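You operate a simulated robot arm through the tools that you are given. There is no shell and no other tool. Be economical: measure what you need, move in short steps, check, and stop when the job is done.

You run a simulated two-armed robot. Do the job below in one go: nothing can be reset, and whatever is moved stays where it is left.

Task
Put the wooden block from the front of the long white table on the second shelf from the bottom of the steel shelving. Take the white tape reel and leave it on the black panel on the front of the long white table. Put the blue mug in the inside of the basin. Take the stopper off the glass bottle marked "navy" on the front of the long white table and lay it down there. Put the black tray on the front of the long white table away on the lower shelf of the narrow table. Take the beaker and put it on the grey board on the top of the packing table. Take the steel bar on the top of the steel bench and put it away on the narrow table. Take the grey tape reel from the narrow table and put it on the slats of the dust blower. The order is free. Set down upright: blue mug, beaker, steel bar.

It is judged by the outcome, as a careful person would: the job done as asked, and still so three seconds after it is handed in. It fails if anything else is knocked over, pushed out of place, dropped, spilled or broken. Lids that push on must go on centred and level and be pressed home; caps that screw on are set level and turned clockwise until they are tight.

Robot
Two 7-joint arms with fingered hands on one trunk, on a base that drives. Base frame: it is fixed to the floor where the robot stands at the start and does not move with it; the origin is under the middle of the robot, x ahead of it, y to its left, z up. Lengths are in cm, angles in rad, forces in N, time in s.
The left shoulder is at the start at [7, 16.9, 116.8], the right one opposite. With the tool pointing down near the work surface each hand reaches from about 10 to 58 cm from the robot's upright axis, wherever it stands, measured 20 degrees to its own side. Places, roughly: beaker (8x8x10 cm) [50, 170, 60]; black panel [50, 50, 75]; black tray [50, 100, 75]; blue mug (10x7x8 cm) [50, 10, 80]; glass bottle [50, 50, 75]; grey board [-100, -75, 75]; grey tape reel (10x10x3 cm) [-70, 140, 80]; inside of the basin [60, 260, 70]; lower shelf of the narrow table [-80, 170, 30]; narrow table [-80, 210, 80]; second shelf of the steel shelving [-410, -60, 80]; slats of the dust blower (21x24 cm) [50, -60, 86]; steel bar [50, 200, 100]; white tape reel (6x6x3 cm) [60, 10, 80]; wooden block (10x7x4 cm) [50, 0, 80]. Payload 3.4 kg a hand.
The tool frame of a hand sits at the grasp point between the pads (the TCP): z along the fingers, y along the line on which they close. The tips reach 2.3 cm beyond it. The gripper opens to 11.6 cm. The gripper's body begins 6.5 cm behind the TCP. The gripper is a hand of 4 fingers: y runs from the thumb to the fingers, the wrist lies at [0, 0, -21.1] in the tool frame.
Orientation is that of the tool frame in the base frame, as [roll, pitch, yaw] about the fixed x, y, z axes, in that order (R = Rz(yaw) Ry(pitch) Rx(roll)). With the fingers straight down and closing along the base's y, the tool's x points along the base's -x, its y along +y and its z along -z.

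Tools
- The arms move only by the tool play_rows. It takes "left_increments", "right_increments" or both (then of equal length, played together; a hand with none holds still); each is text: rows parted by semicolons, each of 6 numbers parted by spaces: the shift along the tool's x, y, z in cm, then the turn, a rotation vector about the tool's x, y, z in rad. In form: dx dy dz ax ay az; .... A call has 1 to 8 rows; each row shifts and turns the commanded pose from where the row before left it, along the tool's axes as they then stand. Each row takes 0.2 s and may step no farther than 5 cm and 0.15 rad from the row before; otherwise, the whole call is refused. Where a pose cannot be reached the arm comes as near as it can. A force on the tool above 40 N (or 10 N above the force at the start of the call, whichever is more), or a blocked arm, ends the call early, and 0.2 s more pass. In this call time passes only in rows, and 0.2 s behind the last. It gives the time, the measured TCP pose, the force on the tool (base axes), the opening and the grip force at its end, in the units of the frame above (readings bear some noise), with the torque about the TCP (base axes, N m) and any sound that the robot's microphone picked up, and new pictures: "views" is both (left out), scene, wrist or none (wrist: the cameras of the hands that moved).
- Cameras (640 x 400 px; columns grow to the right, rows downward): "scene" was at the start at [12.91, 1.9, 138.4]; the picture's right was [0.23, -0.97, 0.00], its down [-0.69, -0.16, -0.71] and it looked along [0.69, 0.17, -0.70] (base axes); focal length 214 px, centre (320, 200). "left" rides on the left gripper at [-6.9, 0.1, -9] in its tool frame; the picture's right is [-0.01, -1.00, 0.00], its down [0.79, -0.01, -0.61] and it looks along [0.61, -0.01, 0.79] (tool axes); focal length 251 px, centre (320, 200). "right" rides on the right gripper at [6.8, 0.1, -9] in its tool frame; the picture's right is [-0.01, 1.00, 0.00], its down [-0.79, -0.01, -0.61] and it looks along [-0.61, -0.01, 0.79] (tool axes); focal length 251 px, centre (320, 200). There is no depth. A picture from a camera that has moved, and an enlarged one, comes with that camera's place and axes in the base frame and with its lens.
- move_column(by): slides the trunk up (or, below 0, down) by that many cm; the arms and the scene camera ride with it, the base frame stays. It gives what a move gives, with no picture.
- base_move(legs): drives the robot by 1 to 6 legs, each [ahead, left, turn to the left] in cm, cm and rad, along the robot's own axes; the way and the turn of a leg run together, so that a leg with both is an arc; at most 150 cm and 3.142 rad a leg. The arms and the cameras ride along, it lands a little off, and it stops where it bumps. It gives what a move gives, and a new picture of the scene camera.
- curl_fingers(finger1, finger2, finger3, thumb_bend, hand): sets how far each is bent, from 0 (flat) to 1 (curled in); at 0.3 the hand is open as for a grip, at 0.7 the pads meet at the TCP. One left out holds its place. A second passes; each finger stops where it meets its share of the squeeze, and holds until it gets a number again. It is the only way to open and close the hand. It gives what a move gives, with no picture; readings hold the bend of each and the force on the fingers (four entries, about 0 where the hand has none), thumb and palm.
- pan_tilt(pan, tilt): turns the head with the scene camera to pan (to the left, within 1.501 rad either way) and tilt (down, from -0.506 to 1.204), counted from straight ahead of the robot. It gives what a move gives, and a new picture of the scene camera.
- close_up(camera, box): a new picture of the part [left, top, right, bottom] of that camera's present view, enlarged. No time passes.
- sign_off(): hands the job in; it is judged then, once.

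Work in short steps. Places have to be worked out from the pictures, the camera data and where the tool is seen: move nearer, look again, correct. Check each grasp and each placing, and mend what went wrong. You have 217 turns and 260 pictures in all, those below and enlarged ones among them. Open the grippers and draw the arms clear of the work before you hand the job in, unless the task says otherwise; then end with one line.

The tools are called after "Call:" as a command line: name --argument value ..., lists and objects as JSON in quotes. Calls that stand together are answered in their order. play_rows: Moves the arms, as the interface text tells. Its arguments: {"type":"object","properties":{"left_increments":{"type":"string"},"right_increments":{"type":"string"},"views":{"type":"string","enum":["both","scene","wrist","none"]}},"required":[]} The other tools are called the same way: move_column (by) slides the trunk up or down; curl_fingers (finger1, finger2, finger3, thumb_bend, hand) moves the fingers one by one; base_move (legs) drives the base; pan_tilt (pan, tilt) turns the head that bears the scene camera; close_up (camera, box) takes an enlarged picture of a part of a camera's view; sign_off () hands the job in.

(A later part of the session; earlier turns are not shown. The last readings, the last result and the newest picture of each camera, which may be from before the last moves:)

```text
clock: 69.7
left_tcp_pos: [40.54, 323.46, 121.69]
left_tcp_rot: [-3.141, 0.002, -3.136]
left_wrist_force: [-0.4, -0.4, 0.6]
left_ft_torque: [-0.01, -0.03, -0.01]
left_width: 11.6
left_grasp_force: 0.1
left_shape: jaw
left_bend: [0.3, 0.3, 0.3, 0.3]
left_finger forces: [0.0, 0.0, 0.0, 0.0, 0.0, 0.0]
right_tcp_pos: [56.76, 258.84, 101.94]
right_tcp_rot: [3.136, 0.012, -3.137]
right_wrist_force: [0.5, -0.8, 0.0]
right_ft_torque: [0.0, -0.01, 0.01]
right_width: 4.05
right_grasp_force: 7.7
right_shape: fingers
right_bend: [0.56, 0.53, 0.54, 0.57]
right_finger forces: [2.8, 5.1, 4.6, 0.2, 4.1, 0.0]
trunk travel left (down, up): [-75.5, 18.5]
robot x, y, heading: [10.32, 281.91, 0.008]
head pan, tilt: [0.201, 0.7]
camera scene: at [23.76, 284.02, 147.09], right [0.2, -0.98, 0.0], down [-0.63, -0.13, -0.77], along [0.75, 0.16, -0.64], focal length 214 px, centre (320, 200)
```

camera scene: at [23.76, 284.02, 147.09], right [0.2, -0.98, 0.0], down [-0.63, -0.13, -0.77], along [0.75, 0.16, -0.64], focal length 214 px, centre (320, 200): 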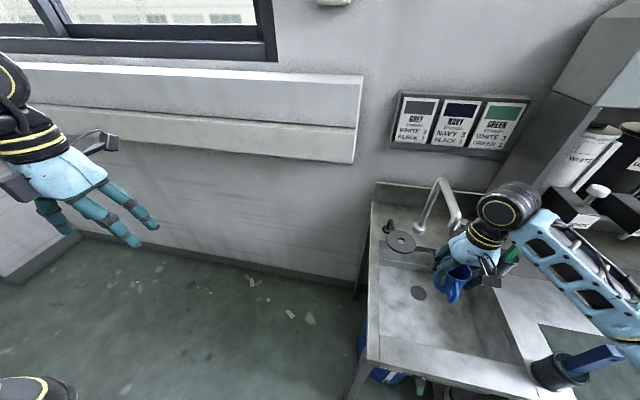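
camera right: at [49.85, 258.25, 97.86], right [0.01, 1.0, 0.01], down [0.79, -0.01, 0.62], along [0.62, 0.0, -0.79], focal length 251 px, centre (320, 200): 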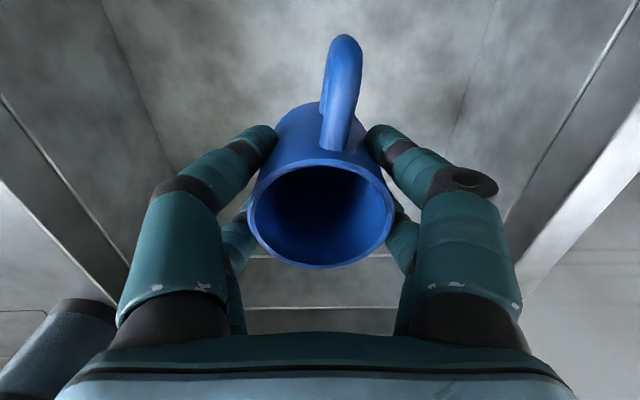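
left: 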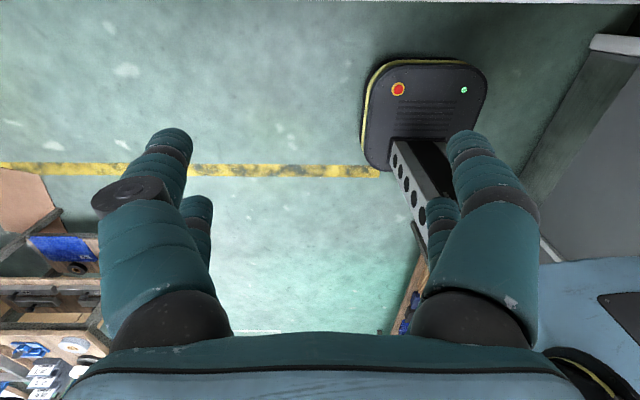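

The elbow swings out right; raising the trunk straightens the arm while lowering, keeping the elbow high. Column up 10, then lower stepwise and look.

Call:
move_column --by 10

Call:
play_rows --right_increments "0 0 5 0 0 0;0 0 5 0 0 0;0 0 5 0 0 0;0 0 4 0 0 0" --views "scene"

```text
clock: 71.0
left_tcp_pos: [40.61, 323.4, 131.67]
left_tcp_rot: [-3.141, 0.001, -3.14]
left_wrist_force: [0.0, 0.1, 0.2]
left_ft_torque: [0.02, -0.02, -0.01]
left_width: 11.59
left_grasp_force: 0.0
left_shape: jaw
left_bend: [0.3, 0.3, 0.3, 0.3]
left_finger forces: [0.0, 0.1, 0.0, 0.0, 0.0, 0.0]
right_tcp_pos: [56.91, 258.9, 112.09]
right_tcp_rot: [3.135, 0.012, -3.136]
right_wrist_force: [-0.2, 0.5, -1.5]
right_ft_torque: [0.01, 0.0, 0.0]
right_width: 4.02
right_grasp_force: 8.5
right_shape: fingers
right_bend: [0.56, 0.53, 0.54, 0.57]
right_finger forces: [2.7, 5.1, 4.7, 0.0, 4.1, 0.0]
trunk travel left (down, up): [-85.5, 8.5]
robot x, y, heading: [10.81, 282.44, 0.004]
head pan, tilt: [0.201, 0.7]
```

```text
clock: 72.0
left_tcp_pos: [40.77, 323.31, 131.79]
left_tcp_rot: [-3.142, 0.0, -3.137]
left_wrist_force: [0.6, 1.2, -0.5]
left_ft_torque: [0.0, 0.0, -0.03]
left_width: 11.6
left_grasp_force: 0.1
left_shape: jaw
left_bend: [0.3, 0.3, 0.3, 0.3]
left_finger forces: [0.0, 0.1, 0.0, 0.1, 0.1, 0.0]
right_tcp_pos: [57.16, 259.3, 93.04]
right_tcp_rot: [3.134, 0.013, -3.137]
right_wrist_force: [0.2, -0.6, -0.4]
right_ft_torque: [0.03, -0.03, -0.01]
right_width: 4.0
right_grasp_force: 8.2
right_shape: fingers
right_bend: [0.56, 0.53, 0.54, 0.57]
right_finger forces: [2.8, 4.9, 4.7, 0.0, 4.0, 0.1]
trunk travel left (down, up): [-85.5, 8.5]
robot x, y, heading: [10.19, 282.34, 0.008]
head pan, tilt: [0.201, 0.7]
camera scene: at [23.86, 284.01, 157.09], right [0.2, -0.98, 0.0], down [-0.63, -0.13, -0.76], along [0.75, 0.16, -0.64], focal length 214 px, centre (320, 200)
```

scene: 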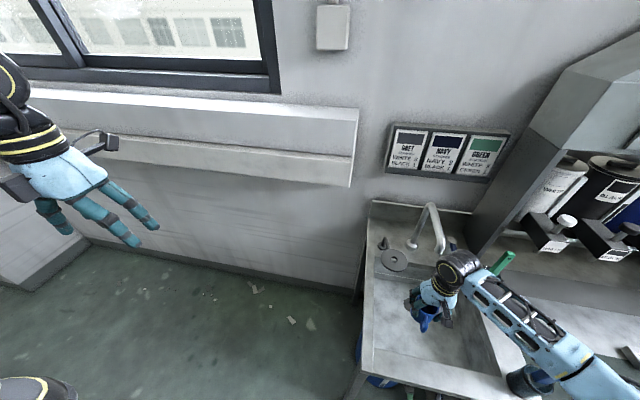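

Elbow estimated near (36.5, 251, 122): well clear. Continue lowering to near the basin floor.

Call:
play_rows --right_increments "0 0 4 0 0 0;0 0 4 0 0 0;0 0 3 0 0 0;0 0 1 0 0 0" --views "both"

```text
clock: 73.0
left_tcp_pos: [40.69, 323.49, 131.75]
left_tcp_rot: [-3.14, 0.001, -3.137]
left_wrist_force: [0.2, 0.2, 0.6]
left_ft_torque: [0.01, 0.0, 0.02]
left_width: 11.57
left_grasp_force: 0.0
left_shape: jaw
left_bend: [0.3, 0.3, 0.3, 0.3]
left_finger forces: [0.0, 0.0, 0.0, 0.1, 0.1, 0.0]
right_tcp_pos: [57.13, 259.05, 81.01]
right_tcp_rot: [3.135, 0.012, -3.136]
right_wrist_force: [-0.1, 0.4, -1.4]
right_ft_torque: [0.0, 0.0, -0.03]
right_width: 4.0
right_grasp_force: 8.7
right_shape: fingers
right_bend: [0.56, 0.53, 0.54, 0.57]
right_finger forces: [2.6, 4.9, 4.7, 0.0, 4.1, 0.0]
trunk travel left (down, up): [-85.5, 8.5]
robot x, y, heading: [10.66, 281.85, 0.004]
head pan, tilt: [0.201, 0.7]
camera scene: at [23.81, 284.01, 157.09], right [0.2, -0.98, 0.0], down [-0.63, -0.13, -0.76], along [0.75, 0.16, -0.64], focal length 214 px, centre (320, 200)
camera right: at [50.36, 259.01, 89.9], right [0.0, 1.0, 0.01], down [0.79, -0.01, 0.62], along [0.62, 0.0, -0.79], focal length 251 px, centre (320, 200)
```

scene: 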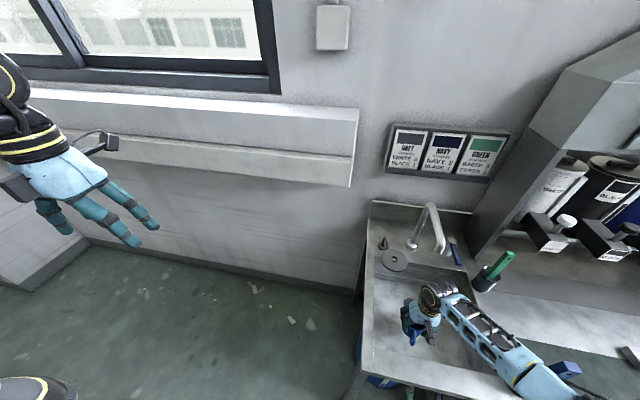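
right: 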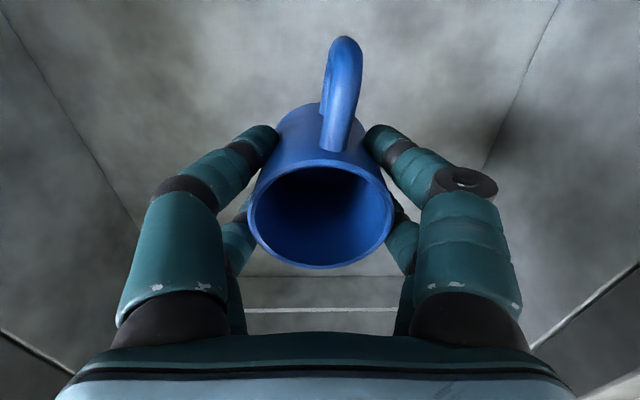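

Call:
play_rows --right_increments "0 0 0.5 0 0 0;0 0 0.5 0 0 0;0 0 0.5 0 0 0;0 0 0.5 0 0 0;0 0 0.5 0 0 0;0 0 0.5 0 0 0;0 0 0.5 0 0 0;0 0 0.5 0 0 0" --views "none"

```text
clock: 74.8
left_tcp_pos: [40.68, 323.36, 131.74]
left_tcp_rot: [3.141, 0.001, -3.136]
left_wrist_force: [0.0, -0.5, -0.5]
left_ft_torque: [-0.04, 0.0, -0.01]
left_width: 11.56
left_grasp_force: 0.1
left_shape: jaw
left_bend: [0.3, 0.3, 0.3, 0.3]
left_finger forces: [0.0, 0.0, 0.0, 0.0, 0.0, 0.0]
right_tcp_pos: [57.29, 259.23, 77.03]
right_tcp_rot: [3.133, 0.012, -3.136]
right_wrist_force: [0.7, 0.5, -1.6]
right_ft_torque: [-0.03, -0.03, 0.0]
right_width: 3.98
right_grasp_force: 8.2
right_shape: fingers
right_bend: [0.56, 0.53, 0.54, 0.57]
right_finger forces: [2.7, 4.9, 4.8, 0.0, 3.9, 0.1]
trunk travel left (down, up): [-85.5, 8.5]
robot x, y, heading: [10.93, 282.28, 0.006]
head pan, tilt: [0.201, 0.7]
```

Call:
play_rows --right_increments "0 0 0.5 0 0 0;0 0 0.5 0 0 0;0 0 0.5 0 0 0;0 0 0.5 0 0 0;0 0 0.5 0 0 0;0 0 0.5 0 0 0;0 0 0.5 0 0 0;0 0 0.5 0 0 0" --views "scene"

```text
clock: 76.5
left_tcp_pos: [39.95, 323.53, 131.8]
left_tcp_rot: [-3.14, 0.007, -3.139]
left_wrist_force: [0.3, 0.2, 0.4]
left_ft_torque: [0.02, -0.01, -0.01]
left_width: 11.56
left_grasp_force: 0.1
left_shape: jaw
left_bend: [0.3, 0.3, 0.3, 0.3]
left_finger forces: [0.0, 0.0, 0.0, 0.0, 0.1, 0.0]
right_tcp_pos: [57.42, 259.21, 73.88]
right_tcp_rot: [3.137, 0.023, -3.138]
right_wrist_force: [-9.8, -0.5, 36.6]
right_ft_torque: [-0.23, 0.7, -0.07]
right_width: 3.75
right_grasp_force: 23.6
right_shape: fingers
right_bend: [0.59, 0.54, 0.54, 0.61]
right_finger forces: [13.0, 6.3, 6.3, 0.0, 21.7, 0.1]
trunk travel left (down, up): [-85.5, 8.5]
robot x, y, heading: [10.17, 282.11, 0.008]
head pan, tilt: [0.201, 0.7]
stopped in row 8 (right hand): the force on the tool passed its limit at 44 N (the readings are from after the stop); the commanded pose is now the measured one
camera scene: at [23.09, 284.25, 157.18], right [0.2, -0.98, 0.0], down [-0.63, -0.13, -0.77], along [0.75, 0.15, -0.64], focal length 214 px, centre (320, 200)
```

scene: 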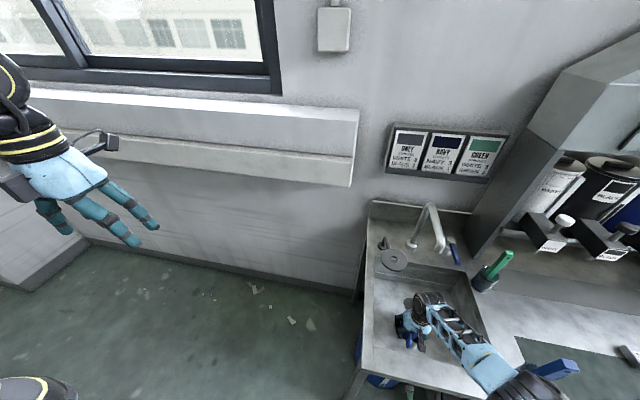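

Contact at floor (≈68). Ease up and check with wrist view.

Call:
play_rows --right_increments "0 0 -0.3 0 0 0" --views "wrist"

Call:
close_up --camera "scene" --box '[340, 240, 596, 400]'

```text
clock: 76.9
left_tcp_pos: [40.23, 323.55, 131.78]
left_tcp_rot: [-3.139, 0.001, -3.138]
left_wrist_force: [-0.3, -0.2, -0.2]
left_ft_torque: [0.01, 0.01, 0.02]
left_width: 11.6
left_grasp_force: 0.0
left_shape: jaw
left_bend: [0.3, 0.3, 0.3, 0.3]
left_finger forces: [0.0, 0.1, 0.0, 0.0, 0.0, 0.0]
right_tcp_pos: [57.36, 259.35, 73.84]
right_tcp_rot: [3.135, 0.018, -3.138]
right_wrist_force: [-0.8, -0.1, 20.1]
right_ft_torque: [-0.21, 0.2, -0.05]
right_width: 3.76
right_grasp_force: 16.0
right_shape: fingers
right_bend: [0.58, 0.54, 0.54, 0.6]
right_finger forces: [6.0, 6.0, 6.6, 0.0, 13.5, 0.0]
trunk travel left (down, up): [-85.5, 8.5]
robot x, y, heading: [10.37, 282.15, 0.002]
head pan, tilt: [0.201, 0.7]
camera right: at [50.42, 259.17, 82.67], right [0.0, 1.0, 0.01], down [0.78, -0.01, 0.62], along [0.62, 0.0, -0.78], focal length 251 px, centre (320, 200)
```

right: 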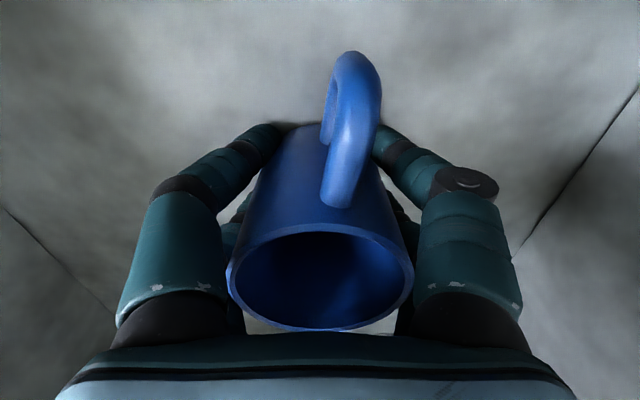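

```text
2.50 times, centred on (468, 320) of scene
camera zoom: at [23.44, 284.18, 157.11], right [0.2, -0.98, 0.0], down [-0.63, -0.13, -0.77], along [0.75, 0.15, -0.64], focal length 536 px, centre (-50, -100)
```

zoom: 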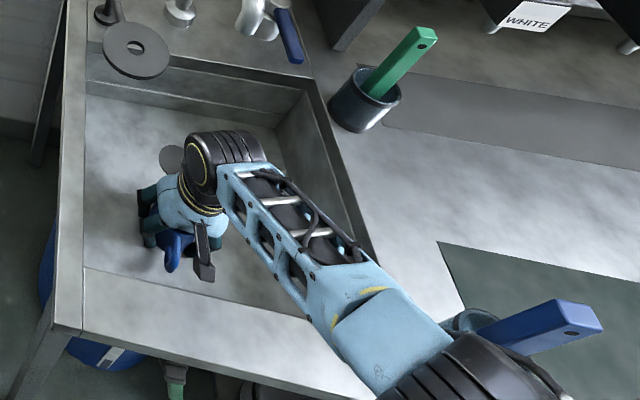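

The mug slid a little in the hand and now stands on the floor with the tips at floor level. Open and see.

Call:
play_rows --right_increments "0 0 -0.3 0 0 0" --views "none"

Call:
curl_fingers --hand "right" --finger1 0.34 --finger2 0.34 --finger3 0.34 --thumb_bend 0.34

Call:
play_rows --right_increments "0 0 -1 0 0 0;0 0 -2 0 0 0;0 0 -4 0 0 0;0 0 -4 0 0 0;0 0 -4 0 0 0;0 0 -4 0 0 0" --views "both"

```text
clock: 77.3
left_tcp_pos: [40.57, 323.58, 131.72]
left_tcp_rot: [-3.141, -0.001, -3.137]
left_wrist_force: [0.4, 0.9, -0.6]
left_ft_torque: [-0.01, -0.05, 0.02]
left_width: 11.59
left_grasp_force: 0.1
left_shape: jaw
left_bend: [0.3, 0.3, 0.3, 0.3]
left_finger forces: [0.0, 0.1, 0.1, 0.1, 0.0, 0.0]
right_tcp_pos: [57.44, 259.06, 73.92]
right_tcp_rot: [3.135, 0.015, -3.137]
right_wrist_force: [-0.2, 2.2, 4.8]
right_ft_torque: [0.0, 0.01, -0.02]
right_width: 3.82
right_grasp_force: 10.1
right_shape: fingers
right_bend: [0.57, 0.53, 0.54, 0.58]
right_finger forces: [3.1, 6.4, 5.8, 0.0, 4.6, 0.0]
trunk travel left (down, up): [-85.5, 8.5]
robot x, y, heading: [10.53, 282.2, 0.009]
head pan, tilt: [0.201, 0.7]
```

```text
clock: 78.3
left_tcp_pos: [40.7, 323.31, 131.79]
left_tcp_rot: [3.142, -0.001, -3.139]
left_wrist_force: [0.8, -0.5, 0.3]
left_ft_torque: [-0.02, -0.01, -0.01]
left_width: 11.58
left_grasp_force: 0.0
left_shape: jaw
left_bend: [0.3, 0.3, 0.3, 0.3]
left_finger forces: [0.0, 0.1, 0.0, 0.0, 0.0, 0.1]
right_tcp_pos: [57.51, 258.96, 73.85]
right_tcp_rot: [3.135, 0.02, -3.137]
right_wrist_force: [-0.4, -0.3, -0.1]
right_ft_torque: [0.01, -0.02, -0.01]
right_width: 10.5
right_grasp_force: 0.0
right_shape: fingers
right_bend: [0.34, 0.34, 0.34, 0.34]
right_finger forces: [0.0, 0.0, 0.1, 0.0, 0.0, 0.1]
trunk travel left (down, up): [-85.5, 8.5]
robot x, y, heading: [10.52, 282.09, 0.003]
head pan, tilt: [0.201, 0.7]
```

```text
clock: 79.7
left_tcp_pos: [40.56, 323.36, 131.74]
left_tcp_rot: [-3.14, 0.0, -3.138]
left_wrist_force: [-0.5, -0.3, 0.0]
left_ft_torque: [0.02, 0.0, -0.01]
left_width: 11.6
left_grasp_force: 0.0
left_shape: jaw
left_bend: [0.3, 0.3, 0.3, 0.3]
left_finger forces: [0.1, 0.1, 0.0, 0.0, 0.0, 0.0]
right_tcp_pos: [57.27, 258.84, 93.23]
right_tcp_rot: [3.135, 0.017, -3.137]
right_wrist_force: [0.1, 0.3, -0.3]
right_ft_torque: [-0.01, -0.04, -0.02]
right_width: 10.49
right_grasp_force: 0.1
right_shape: fingers
right_bend: [0.34, 0.34, 0.34, 0.34]
right_finger forces: [0.1, 0.1, 0.0, 0.0, 0.0, 0.0]
trunk travel left (down, up): [-85.5, 8.5]
robot x, y, heading: [10.17, 282.43, 0.003]
head pan, tilt: [0.201, 0.7]
camera scene: at [23.76, 284.0, 157.09], right [0.2, -0.98, 0.0], down [-0.63, -0.13, -0.77], along [0.75, 0.16, -0.64], focal length 214 px, centre (320, 200)
camera right: at [50.34, 258.82, 102.06], right [0.0, 1.0, 0.01], down [0.78, -0.01, 0.62], along [0.62, 0.0, -0.78], focal length 251 px, centre (320, 200)
```

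scene: 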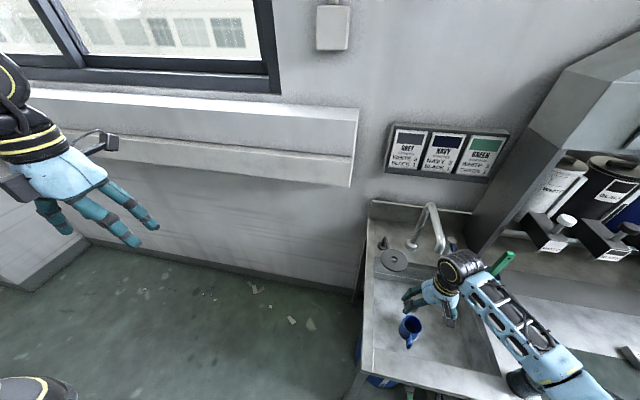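
right: 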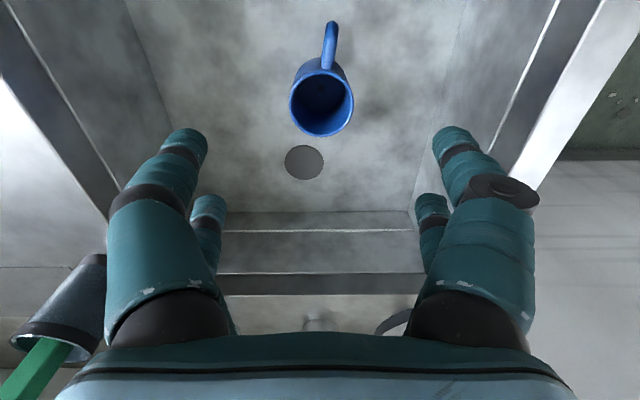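

Mug stands upright in the basin. Raise the arm, back off, and drive to the bench's middle to look for bar and beaker.

Call:
play_rows --right_increments "0 0 -5 0 0 0;0 0 -5 0 0 0;0 0 -5 0 0 0;0 0 -5 0 0 0" --views "none"

Call:
base_move --legs '[[-22, 0, 0], [0, -82, 0]]'

Call:
pan_tilt --pan 0.0 --tilt 0.85

```text
clock: 80.7
left_tcp_pos: [40.62, 323.41, 131.78]
left_tcp_rot: [-3.141, 0.001, -3.138]
left_wrist_force: [0.3, 0.1, 0.3]
left_ft_torque: [0.02, 0.03, 0.0]
left_width: 11.63
left_grasp_force: 0.0
left_shape: jaw
left_bend: [0.3, 0.3, 0.3, 0.3]
left_finger forces: [0.1, 0.0, 0.0, 0.1, 0.0, 0.1]
right_tcp_pos: [56.96, 258.89, 113.12]
right_tcp_rot: [3.135, 0.015, -3.136]
right_wrist_force: [0.4, -0.3, 0.1]
right_ft_torque: [0.02, 0.02, -0.01]
right_width: 10.51
right_grasp_force: 0.0
right_shape: fingers
right_bend: [0.34, 0.34, 0.34, 0.34]
right_finger forces: [0.0, 0.0, 0.1, 0.0, 0.1, 0.0]
trunk travel left (down, up): [-85.5, 8.5]
robot x, y, heading: [10.63, 282.51, -0.001]
head pan, tilt: [0.201, 0.7]
```

```text
clock: 86.3
left_tcp_pos: [19.37, 243.45, 131.79]
left_tcp_rot: [3.141, 0.001, -3.106]
left_wrist_force: [0.1, 0.0, 0.2]
left_ft_torque: [-0.01, -0.03, -0.04]
left_width: 11.6
left_grasp_force: 0.1
left_shape: jaw
left_bend: [0.3, 0.3, 0.3, 0.3]
left_finger forces: [0.0, 0.0, 0.0, 0.0, 0.1, 0.0]
right_tcp_pos: [37.82, 179.38, 112.99]
right_tcp_rot: [3.135, 0.018, -3.108]
right_wrist_force: [-0.4, 0.1, 0.2]
right_ft_torque: [-0.02, 0.0, -0.03]
right_width: 10.51
right_grasp_force: 0.1
right_shape: fingers
right_bend: [0.34, 0.34, 0.34, 0.34]
right_finger forces: [0.0, 0.0, 0.0, 0.0, 0.0, 0.0]
trunk travel left (down, up): [-85.5, 8.5]
robot x, y, heading: [-9.49, 200.85, 0.034]
head pan, tilt: [0.201, 0.7]
camera scene: at [3.79, 203.55, 157.09], right [0.23, -0.97, 0.0], down [-0.63, -0.15, -0.76], along [0.74, 0.18, -0.64], focal length 214 px, centre (320, 200)
```

scene: 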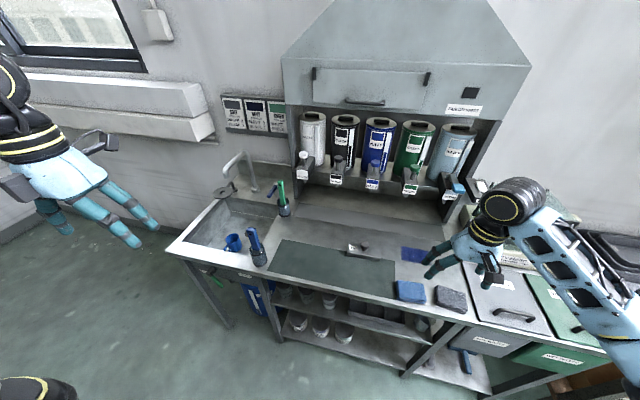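

```text
clock: 87.1
left_tcp_pos: [19.3, 243.31, 131.75]
left_tcp_rot: [3.141, 0.0, -3.107]
left_wrist_force: [-0.2, 0.0, 0.0]
left_ft_torque: [-0.01, 0.0, -0.03]
left_width: 11.62
left_grasp_force: 0.0
left_shape: jaw
left_bend: [0.3, 0.3, 0.3, 0.3]
left_finger forces: [0.0, 0.1, 0.0, 0.0, 0.0, 0.0]
right_tcp_pos: [37.85, 179.28, 112.92]
right_tcp_rot: [3.134, 0.018, -3.108]
right_wrist_force: [0.6, 0.1, -0.9]
right_ft_torque: [-0.01, -0.01, -0.01]
right_width: 10.51
right_grasp_force: 0.1
right_shape: fingers
right_bend: [0.34, 0.34, 0.34, 0.34]
right_finger forces: [0.1, 0.1, 0.0, 0.0, 0.1, 0.0]
trunk travel left (down, up): [-85.5, 8.5]
robot x, y, heading: [-9.42, 201.27, 0.038]
head pan, tilt: [0.0, 0.85]
camera scene: at [3.35, 201.7, 155.87], right [0.04, -1.0, 0.0], down [-0.75, -0.03, -0.66], along [0.66, 0.02, -0.75], focal length 214 px, centre (320, 200)
```

scene: 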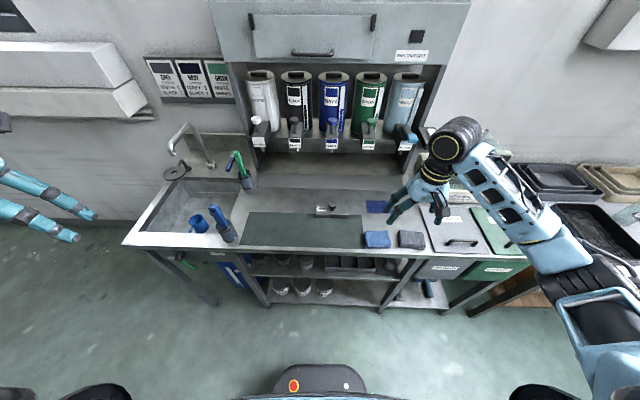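

Call:
close_up --camera "scene" --box '[290, 185, 430, 260]'

Call:
close_up --camera "scene" --box '[240, 245, 460, 320]'

```text
4.57 times, centred on (360, 222) of scene
camera zoom: at [3.35, 201.7, 155.87], right [0.04, -1.0, 0.0], down [-0.75, -0.03, -0.66], along [0.66, 0.02, -0.75], focal length 980 px, centre (137, 97)
```

zoom: 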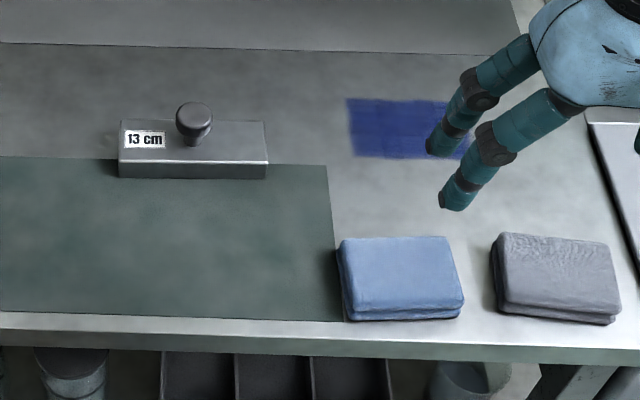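

```text
2.91 times, centred on (350, 282) of scene
camera zoom: at [3.35, 201.7, 155.87], right [0.04, -1.0, 0.0], down [-0.75, -0.03, -0.66], along [0.66, 0.02, -0.75], focal length 624 px, centre (233, -40)
```

zoom: 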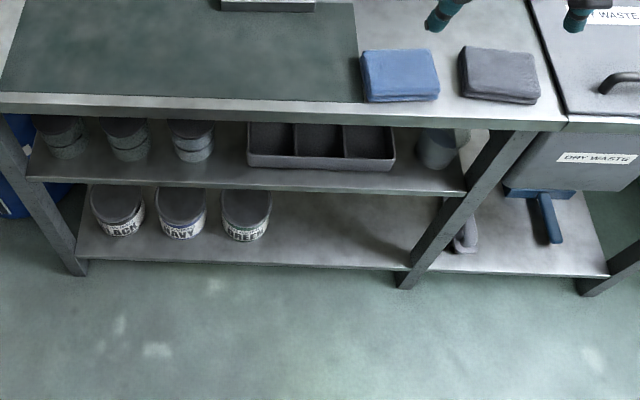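

The "13 cm" steel bar has a knob handle, at about (56.7, 198.5, top ≈ z 88). I lower the trunk somewhat and approach with the right hand for a closer look.

Call:
base_move --legs '[[0, 14, -0.037], [17, 0, 0]]'

Call:
move_column --by -8

Call:
play_rows --right_increments "0 3 0 0 0 0;0 3 0 0 0 0" --views "both"

```text
clock: 89.5
left_tcp_pos: [37.02, 256.4, 131.86]
left_tcp_rot: [-3.141, 0.003, 3.139]
left_wrist_force: [0.1, 0.1, -0.1]
left_ft_torque: [0.01, -0.03, 0.05]
left_width: 11.58
left_grasp_force: 0.1
left_shape: jaw
left_bend: [0.3, 0.3, 0.3, 0.3]
left_finger forces: [0.1, 0.1, 0.0, 0.0, 0.0, 0.1]
right_tcp_pos: [53.02, 191.71, 113.14]
right_tcp_rot: [3.135, 0.02, 3.139]
right_wrist_force: [-1.0, -0.1, 0.7]
right_ft_torque: [0.01, -0.04, -0.01]
right_width: 10.5
right_grasp_force: 0.1
right_shape: fingers
right_bend: [0.34, 0.34, 0.34, 0.34]
right_finger forces: [0.0, 0.0, 0.0, 0.0, 0.0, 0.0]
trunk travel left (down, up): [-85.5, 8.5]
robot x, y, heading: [6.64, 215.32, -0.003]
head pan, tilt: [0.0, 0.85]
camera scene: at [19.38, 215.41, 155.9], right [0.0, -1.0, 0.0], down [-0.75, 0.0, -0.66], along [0.66, 0.0, -0.75], focal length 214 px, centre (320, 200)
```

scene: 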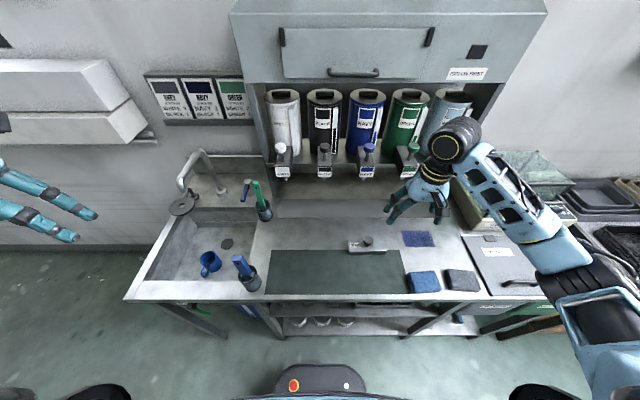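

```text
clock: 90.6
left_tcp_pos: [37.27, 256.31, 123.82]
left_tcp_rot: [3.141, -0.001, 3.139]
left_wrist_force: [-0.2, -0.8, -0.1]
left_ft_torque: [0.02, -0.01, 0.02]
left_width: 11.59
left_grasp_force: 0.1
left_shape: jaw
left_bend: [0.3, 0.3, 0.3, 0.3]
left_finger forces: [0.1, 0.1, 0.0, 0.0, 0.0, 0.1]
right_tcp_pos: [53.27, 191.61, 105.13]
right_tcp_rot: [3.136, 0.018, 3.14]
right_wrist_force: [-0.2, -0.9, 0.3]
right_ft_torque: [-0.01, 0.01, 0.0]
right_width: 10.52
right_grasp_force: 0.0
right_shape: fingers
right_bend: [0.34, 0.34, 0.34, 0.34]
right_finger forces: [0.0, 0.0, 0.0, 0.1, 0.1, 0.0]
trunk travel left (down, up): [-77.5, 16.5]
robot x, y, heading: [7.12, 215.98, -0.004]
head pan, tilt: [0.0, 0.85]
```

```text
clock: 91.2
left_tcp_pos: [37.41, 256.51, 123.8]
left_tcp_rot: [-3.141, 0.0, 3.139]
left_wrist_force: [0.4, 0.1, -0.2]
left_ft_torque: [-0.03, 0.02, 0.03]
left_width: 11.58
left_grasp_force: 0.0
left_shape: jaw
left_bend: [0.3, 0.3, 0.3, 0.3]
left_finger forces: [0.1, 0.0, 0.0, 0.0, 0.1, 0.0]
right_tcp_pos: [53.26, 197.96, 105.01]
right_tcp_rot: [3.137, 0.016, 3.14]
right_wrist_force: [1.1, -0.2, -0.7]
right_ft_torque: [-0.04, -0.03, -0.03]
right_width: 10.54
right_grasp_force: 0.0
right_shape: fingers
right_bend: [0.34, 0.34, 0.34, 0.34]
right_finger forces: [0.0, 0.0, 0.0, 0.0, 0.0, 0.0]
trunk travel left (down, up): [-77.5, 16.5]
robot x, y, heading: [6.83, 215.33, -0.0]
head pan, tilt: [0.0, 0.85]
camera scene: at [19.83, 215.57, 147.86], right [0.0, -1.0, 0.0], down [-0.75, 0.0, -0.66], along [0.66, 0.0, -0.75], focal length 214 px, centre (320, 200)
camera right: at [46.41, 197.95, 113.86], right [0.01, 1.0, 0.01], down [0.78, -0.01, 0.62], along [0.62, 0.0, -0.78], focal length 251 px, centre (320, 200)
```

scene: 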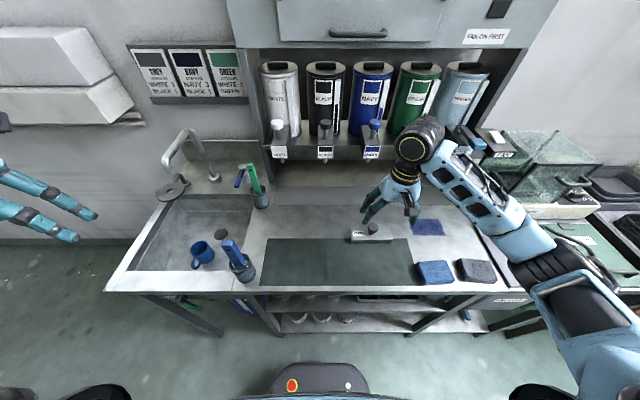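
right: 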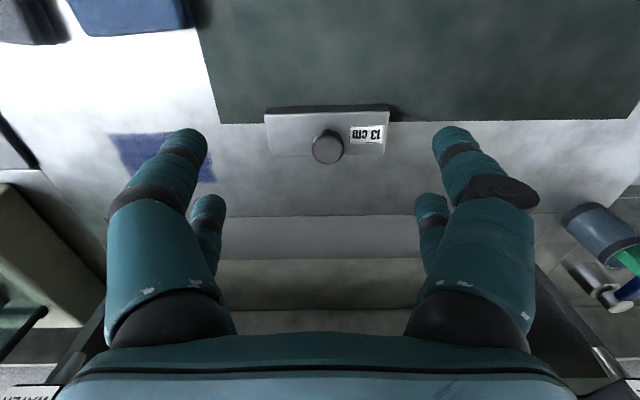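

Call:
close_up --camera "right" --box '[250, 90, 410, 180]'

Call:
close_up --camera "scene" --box '[325, 190, 421, 250]'

```text
4.00 times, centred on (330, 135) of right
camera zoom: at [46.41, 197.95, 113.86], right [0.01, 1.0, 0.01], down [0.78, -0.01, 0.62], along [0.62, 0.0, -0.78], focal length 1006 px, centre (280, 460)
```

zoom: 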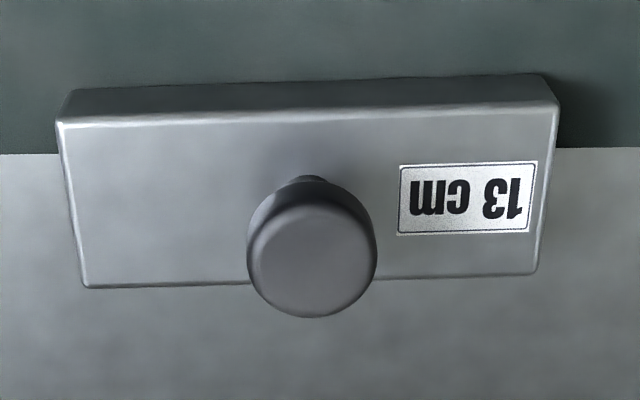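

```text
6.67 times, centred on (373, 220) of scene
camera zoom: at [19.83, 215.57, 147.86], right [0.0, -1.0, 0.0], down [-0.75, 0.0, -0.66], along [0.66, 0.0, -0.75], focal length 1430 px, centre (-33, 67)
```

zoom: 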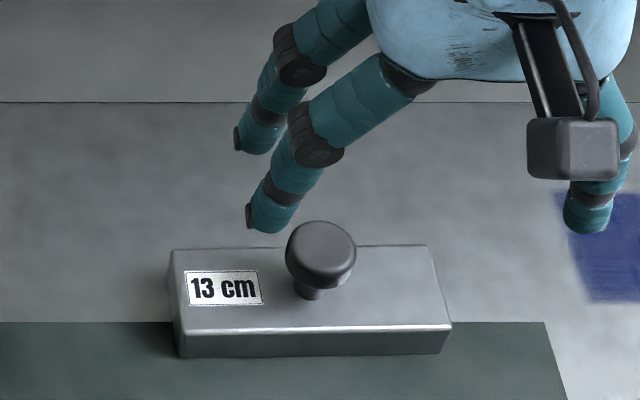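

Knob head centre ≈ (58.2, 198.8), top z≈91, bar top ≈88. I lower around the knob and grip it under the head.

Call:
play_rows --right_increments "-2.5 0.5 4 0 0 0;-2.4 0.4 4 0 0 0;0 0 3.5 0 0 0;0 0 2.5 0 0 0" --views "wrist"

Call:
close_up --camera "scene" --box '[325, 190, 421, 250]'

```text
clock: 92.2
left_tcp_pos: [37.42, 256.4, 123.63]
left_tcp_rot: [-3.141, 0.0, 3.141]
left_wrist_force: [0.1, -0.6, 1.3]
left_ft_torque: [-0.01, 0.03, 0.02]
left_width: 11.59
left_grasp_force: 0.1
left_shape: jaw
left_bend: [0.3, 0.3, 0.3, 0.3]
left_finger forces: [0.0, 0.1, 0.0, 0.0, 0.0, 0.0]
right_tcp_pos: [58.37, 198.72, 91.13]
right_tcp_rot: [3.135, 0.017, -3.141]
right_wrist_force: [-0.9, -0.3, 0.4]
right_ft_torque: [-0.03, -0.02, 0.01]
right_width: 10.5
right_grasp_force: 0.0
right_shape: fingers
right_bend: [0.34, 0.34, 0.34, 0.34]
right_finger forces: [0.0, 0.0, 0.0, 0.0, 0.0, 0.0]
trunk travel left (down, up): [-77.5, 16.5]
robot x, y, heading: [6.78, 215.41, 0.001]
head pan, tilt: [0.0, 0.85]
camera right: at [51.53, 198.76, 99.99], right [0.01, 1.0, 0.01], down [0.78, -0.01, 0.62], along [0.62, 0.0, -0.78], focal length 251 px, centre (320, 200)
```

right: 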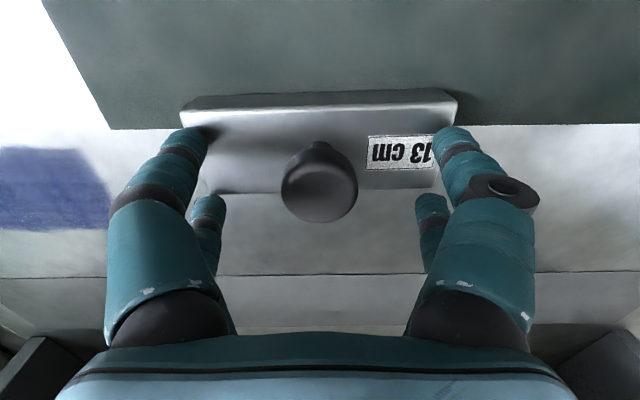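

```text
6.67 times, centred on (373, 220) of scene
camera zoom: at [19.83, 215.42, 147.86], right [0.0, -1.0, 0.0], down [-0.75, 0.0, -0.66], along [0.66, 0.0, -0.75], focal length 1430 px, centre (-33, 67)
```

zoom: 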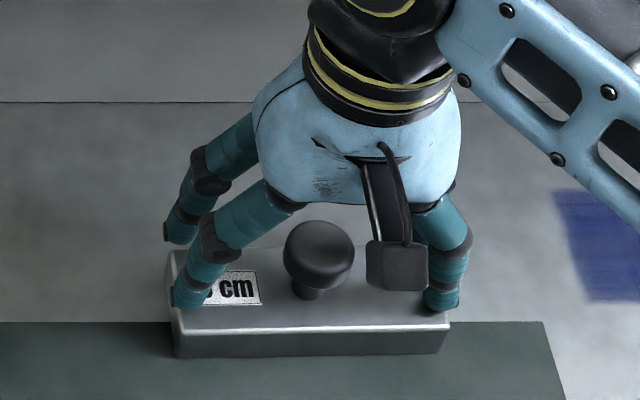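

Centre slightly and close.

Call:
play_rows --right_increments "0.4 0 0.1 0 0 0" --views "none"

Call:
curl_fingers --hand "right" --finger1 0.72 --finger2 0.72 --finger3 0.72 --thumb_bend 0.72

Call:
play_rows --right_increments "0 0 -0.5 0 0 0;0 0 -1 0 0 0;0 0 -2 0 0 0;0 0 -3 0 0 0" --views "both"

```text
clock: 92.6
left_tcp_pos: [37.22, 256.41, 123.74]
left_tcp_rot: [-3.14, 0.0, 3.139]
left_wrist_force: [0.0, -0.3, 0.4]
left_ft_torque: [0.03, 0.0, 0.01]
left_width: 11.59
left_grasp_force: 0.0
left_shape: jaw
left_bend: [0.3, 0.3, 0.3, 0.3]
left_finger forces: [0.1, 0.0, 0.0, 0.1, 0.0, 0.0]
right_tcp_pos: [57.93, 198.81, 91.09]
right_tcp_rot: [3.134, 0.018, 3.14]
right_wrist_force: [0.3, -0.7, 0.5]
right_ft_torque: [0.01, 0.0, 0.02]
right_width: 10.53
right_grasp_force: 0.1
right_shape: fingers
right_bend: [0.34, 0.34, 0.34, 0.34]
right_finger forces: [0.0, 0.1, 0.0, 0.0, 0.0, 0.0]
trunk travel left (down, up): [-77.5, 16.5]
robot x, y, heading: [7.16, 215.48, -0.0]
head pan, tilt: [0.0, 0.85]
```

```text
clock: 93.6
left_tcp_pos: [37.38, 256.41, 123.9]
left_tcp_rot: [3.141, -0.001, 3.14]
left_wrist_force: [0.7, 0.7, -0.3]
left_ft_torque: [-0.02, -0.05, 0.01]
left_width: 11.58
left_grasp_force: 0.1
left_shape: jaw
left_bend: [0.3, 0.3, 0.3, 0.3]
left_finger forces: [0.0, 0.0, 0.1, 0.0, 0.0, 0.1]
right_tcp_pos: [58.03, 198.73, 91.16]
right_tcp_rot: [3.135, 0.016, 3.14]
right_wrist_force: [-1.0, 0.6, -1.0]
right_ft_torque: [-0.01, -0.06, 0.04]
right_width: 0.0
right_grasp_force: 0.1
right_shape: fingers
right_bend: [0.71, 0.71, 0.71, 0.71]
right_finger forces: [0.0, 0.0, 0.0, 0.0, 0.0, 0.1]
trunk travel left (down, up): [-77.5, 16.5]
robot x, y, heading: [6.94, 214.96, -0.005]
head pan, tilt: [0.0, 0.85]
```

```text
clock: 94.6
left_tcp_pos: [37.45, 256.38, 123.7]
left_tcp_rot: [3.141, -0.001, 3.139]
left_wrist_force: [-0.3, 0.7, 0.1]
left_ft_torque: [-0.04, 0.03, -0.01]
left_width: 11.61
left_grasp_force: 0.1
left_shape: jaw
left_bend: [0.3, 0.3, 0.3, 0.3]
left_finger forces: [0.0, 0.0, 0.1, 0.0, 0.0, 0.0]
right_tcp_pos: [57.95, 198.69, 97.74]
right_tcp_rot: [3.135, 0.016, 3.14]
right_wrist_force: [-1.0, -0.1, -4.3]
right_ft_torque: [0.02, 0.0, -0.01]
right_width: 0.0
right_grasp_force: 1.7
right_shape: fingers
right_bend: [0.71, 0.71, 0.71, 0.71]
right_finger forces: [2.1, 0.0, 0.0, 0.0, 2.0, 0.0]
trunk travel left (down, up): [-77.5, 16.5]
robot x, y, heading: [6.72, 215.68, 0.0]
head pan, tilt: [0.0, 0.85]
camera scene: at [19.84, 215.42, 147.86], right [0.0, -1.0, 0.0], down [-0.75, 0.0, -0.66], along [0.66, 0.0, -0.75], focal length 214 px, centre (320, 200)
camera right: at [50.99, 198.66, 106.59], right [0.01, 1.0, 0.01], down [0.78, -0.01, 0.62], along [0.62, 0.0, -0.78], focal length 251 px, centre (320, 200)
```

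scene: 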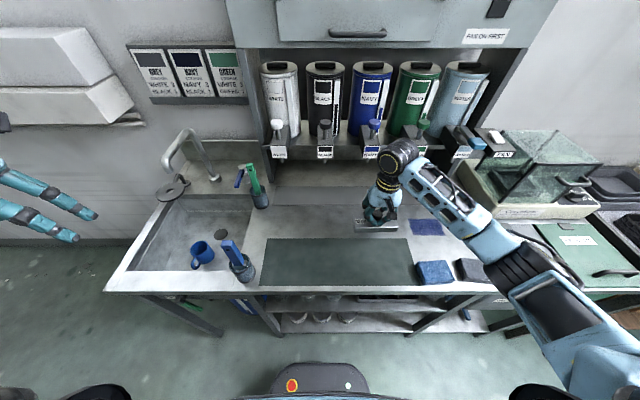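
right: 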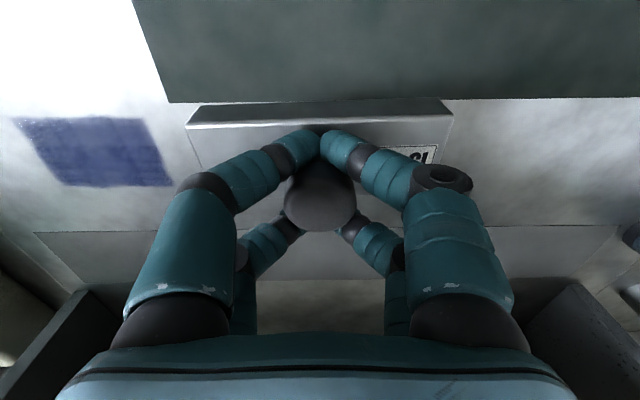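

The knob is hooked securely under its head; the bar is lifted. I raise it, back off, and turn clockwise to face the narrow table.

Call:
play_rows --right_increments "0 0 -4 0 0 0;0 0 -4 0 0 0;0 0 -4 0 0 0" --views "none"

Call:
base_move --legs '[[-17, 0, 0], [0, 0, -1.571], [0, 0, -1.571]]'

Call:
pan_tilt --pan 0.3 --tilt 0.7

```text
clock: 95.4
left_tcp_pos: [37.33, 256.29, 123.76]
left_tcp_rot: [-3.141, 0.001, 3.141]
left_wrist_force: [-0.2, -0.9, -0.3]
left_ft_torque: [0.0, 0.0, -0.01]
left_width: 11.59
left_grasp_force: 0.2
left_shape: jaw
left_bend: [0.3, 0.3, 0.3, 0.3]
left_finger forces: [0.0, 0.0, 0.0, 0.0, 0.1, 0.1]
right_tcp_pos: [58.08, 198.75, 109.63]
right_tcp_rot: [3.134, 0.015, -3.141]
right_wrist_force: [0.1, 0.6, -3.3]
right_ft_torque: [-0.01, -0.01, 0.0]
right_width: 0.0
right_grasp_force: 4.5
right_shape: fingers
right_bend: [0.71, 0.71, 0.71, 0.71]
right_finger forces: [2.1, 2.0, 2.1, 0.1, 2.0, 0.0]
trunk travel left (down, up): [-77.5, 16.5]
robot x, y, heading: [7.07, 215.46, -0.003]
head pan, tilt: [0.0, 0.85]
```

```text
clock: 104.7
left_tcp_pos: [-42.5, 176.13, 123.77]
left_tcp_rot: [3.141, -0.001, -0.051]
left_wrist_force: [0.1, -1.5, 0.1]
left_ft_torque: [0.01, 0.03, 0.0]
left_width: 11.59
left_grasp_force: 0.0
left_shape: jaw
left_bend: [0.3, 0.3, 0.3, 0.3]
left_finger forces: [0.1, 0.0, 0.0, 0.1, 0.1, 0.1]
right_tcp_pos: [-60.29, 234.66, 109.57]
right_tcp_rot: [3.135, 0.015, -0.05]
right_wrist_force: [-0.3, 0.1, -3.5]
right_ft_torque: [-0.04, 0.03, -0.03]
right_width: 0.0
right_grasp_force: 4.0
right_shape: fingers
right_bend: [0.71, 0.71, 0.71, 0.71]
right_finger forces: [1.8, 2.1, 2.0, 0.0, 1.9, 0.0]
trunk travel left (down, up): [-77.5, 16.5]
robot x, y, heading: [-10.14, 215.5, 3.085]
head pan, tilt: [0.0, 0.85]
camera scene: at [-23.07, 216.11, 147.86], right [0.05, 1.0, 0.0], down [0.75, -0.04, -0.66], along [-0.66, 0.03, -0.75], focal length 214 px, centre (320, 200)
```

scene: 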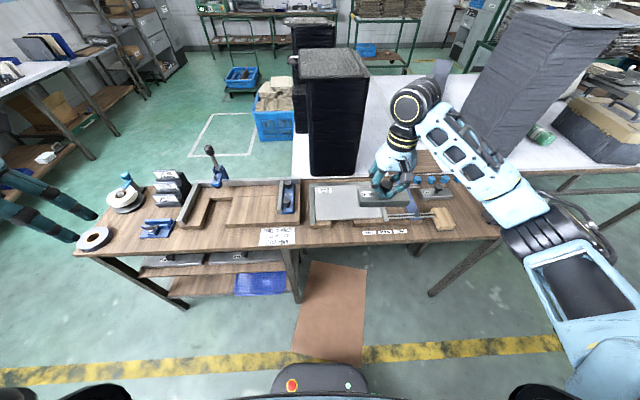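

```text
clock: 105.5
left_tcp_pos: [-42.58, 176.15, 123.72]
left_tcp_rot: [-3.141, 0.001, -0.053]
left_wrist_force: [0.7, -0.2, 0.3]
left_ft_torque: [0.03, -0.03, 0.06]
left_width: 11.58
left_grasp_force: 0.1
left_shape: jaw
left_bend: [0.3, 0.3, 0.3, 0.3]
left_finger forces: [0.0, 0.0, 0.0, 0.0, 0.0, 0.0]
right_tcp_pos: [-60.23, 234.73, 109.46]
right_tcp_rot: [3.133, 0.016, -0.051]
right_wrist_force: [-0.2, 0.6, -4.5]
right_ft_torque: [-0.01, 0.01, -0.02]
right_width: 0.0
right_grasp_force: 4.2
right_shape: fingers
right_bend: [0.71, 0.71, 0.71, 0.71]
right_finger forces: [1.9, 2.1, 2.0, 0.1, 1.8, 0.0]
trunk travel left (down, up): [-77.5, 16.5]
robot x, y, heading: [-10.41, 215.59, 3.091]
head pan, tilt: [0.3, 0.7]
camera scene: at [-23.5, 213.65, 149.08], right [-0.25, 0.97, 0.0], down [0.63, 0.16, -0.76], along [-0.74, -0.19, -0.64], focal length 214 px, centre (320, 200)
```

scene: 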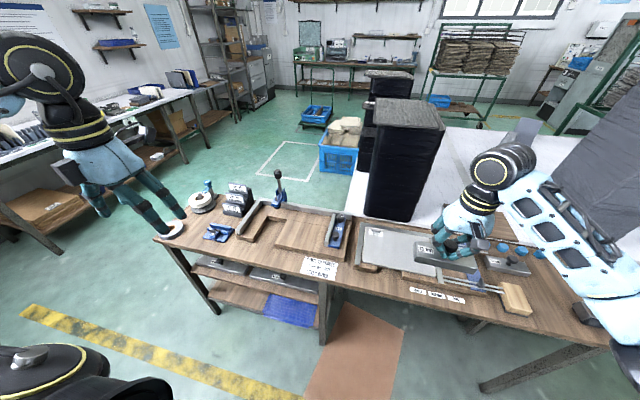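

Call:
close_up --camera "scene" --box '[340, 200, 580, 350]'

Call:
close_up --camera "scene" --box '[150, 170, 390, 320]'

```text
2.67 times, centred on (460, 275) of scene
camera zoom: at [-23.5, 213.65, 149.08], right [-0.25, 0.97, 0.0], down [0.63, 0.16, -0.76], along [-0.74, -0.19, -0.64], focal length 572 px, centre (-53, 0)
```

zoom: 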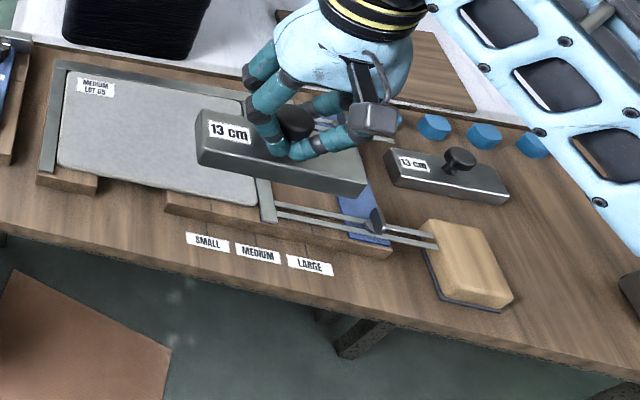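

```text
2.67 times, centred on (270, 245) of scene
camera zoom: at [-23.5, 213.65, 149.08], right [-0.25, 0.97, 0.0], down [0.63, 0.16, -0.76], along [-0.74, -0.19, -0.64], focal length 572 px, centre (453, 80)
```

zoom: 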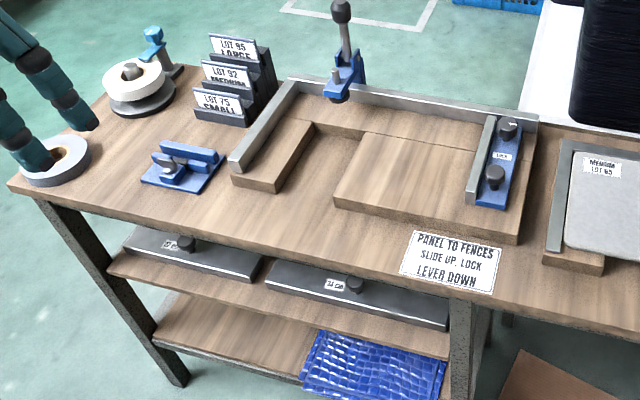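

Another 13 cm bar lies on the right part of this table; free space right of it. Drive right (+y) 45 cm and look at the space.

Call:
base_move --legs '[[0, -46, 0.05]]'

Call:
pan_tilt --pan -0.2 --tilt 0.85

```text
clock: 108.2
left_tcp_pos: [-39.53, 219.98, 123.73]
left_tcp_rot: [-3.141, -0.001, -0.008]
left_wrist_force: [0.0, -0.3, 0.5]
left_ft_torque: [0.02, 0.0, -0.01]
left_width: 11.6
left_grasp_force: 0.0
left_shape: jaw
left_bend: [0.3, 0.3, 0.3, 0.3]
left_finger forces: [0.0, 0.1, 0.0, 0.0, 0.1, 0.0]
right_tcp_pos: [-59.76, 277.81, 109.73]
right_tcp_rot: [3.134, 0.016, -0.008]
right_wrist_force: [-0.5, 0.0, -3.6]
right_ft_torque: [0.0, 0.0, 0.0]
right_width: 0.02
right_grasp_force: 4.0
right_shape: fingers
right_bend: [0.71, 0.71, 0.71, 0.71]
right_finger forces: [1.9, 1.9, 2.0, 0.1, 2.0, 0.1]
trunk travel left (down, up): [-77.5, 16.5]
robot x, y, heading: [-8.44, 260.66, 3.131]
head pan, tilt: [0.3, 0.7]
camera scene: at [-22.03, 258.18, 149.08], right [-0.29, 0.96, 0.0], down [0.62, 0.19, -0.76], along [-0.73, -0.22, -0.64], focal length 214 px, centre (320, 200)
```

scene: 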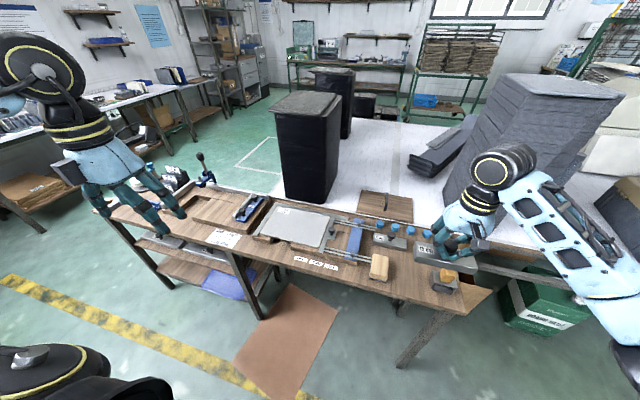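

```text
clock: 109.1
left_tcp_pos: [-39.43, 220.08, 123.62]
left_tcp_rot: [3.141, 0.0, -0.009]
left_wrist_force: [1.0, 0.1, -0.7]
left_ft_torque: [0.01, -0.03, 0.0]
left_width: 11.61
left_grasp_force: 0.0
left_shape: jaw
left_bend: [0.3, 0.3, 0.3, 0.3]
left_finger forces: [0.1, 0.0, 0.1, 0.1, 0.0, 0.1]
right_tcp_pos: [-59.69, 277.74, 109.62]
right_tcp_rot: [3.134, 0.015, -0.01]
right_wrist_force: [-0.1, 0.0, -3.8]
right_ft_torque: [0.01, 0.02, -0.04]
right_width: 0.02
right_grasp_force: 3.5
right_shape: fingers
right_bend: [0.71, 0.71, 0.71, 0.71]
right_finger forces: [1.9, 1.9, 2.0, 0.0, 2.0, 0.0]
trunk travel left (down, up): [-77.5, 16.5]
robot x, y, heading: [-8.57, 260.69, 3.134]
head pan, tilt: [-0.201, 0.85]
camera scene: at [-21.54, 262.39, 147.86], right [0.21, 0.98, 0.0], down [0.74, -0.16, -0.66], along [-0.65, 0.14, -0.75], focal length 214 px, centre (320, 200)
```

scene: 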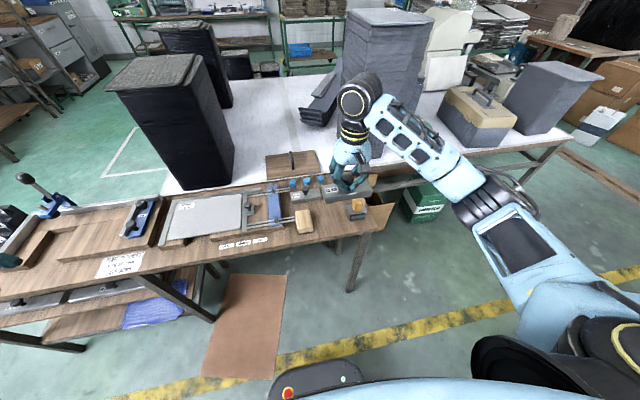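

Call:
close_up --camera "scene" --box '[230, 150, 400, 260]'

```text
3.64 times, centred on (315, 205) of scene
camera zoom: at [-21.54, 262.39, 147.86], right [0.21, 0.98, 0.0], down [0.74, -0.16, -0.66], along [-0.65, 0.14, -0.75], focal length 780 px, centre (338, 182)
```

zoom: 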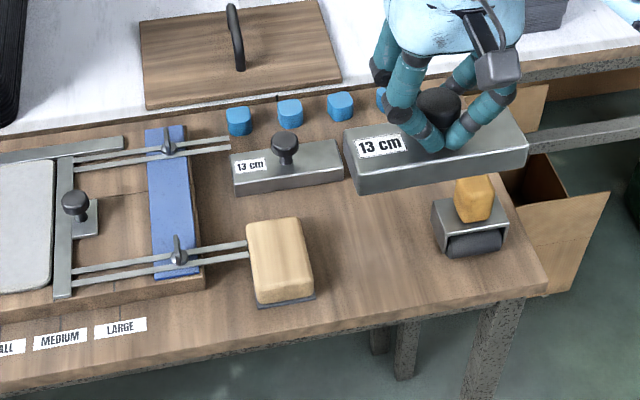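

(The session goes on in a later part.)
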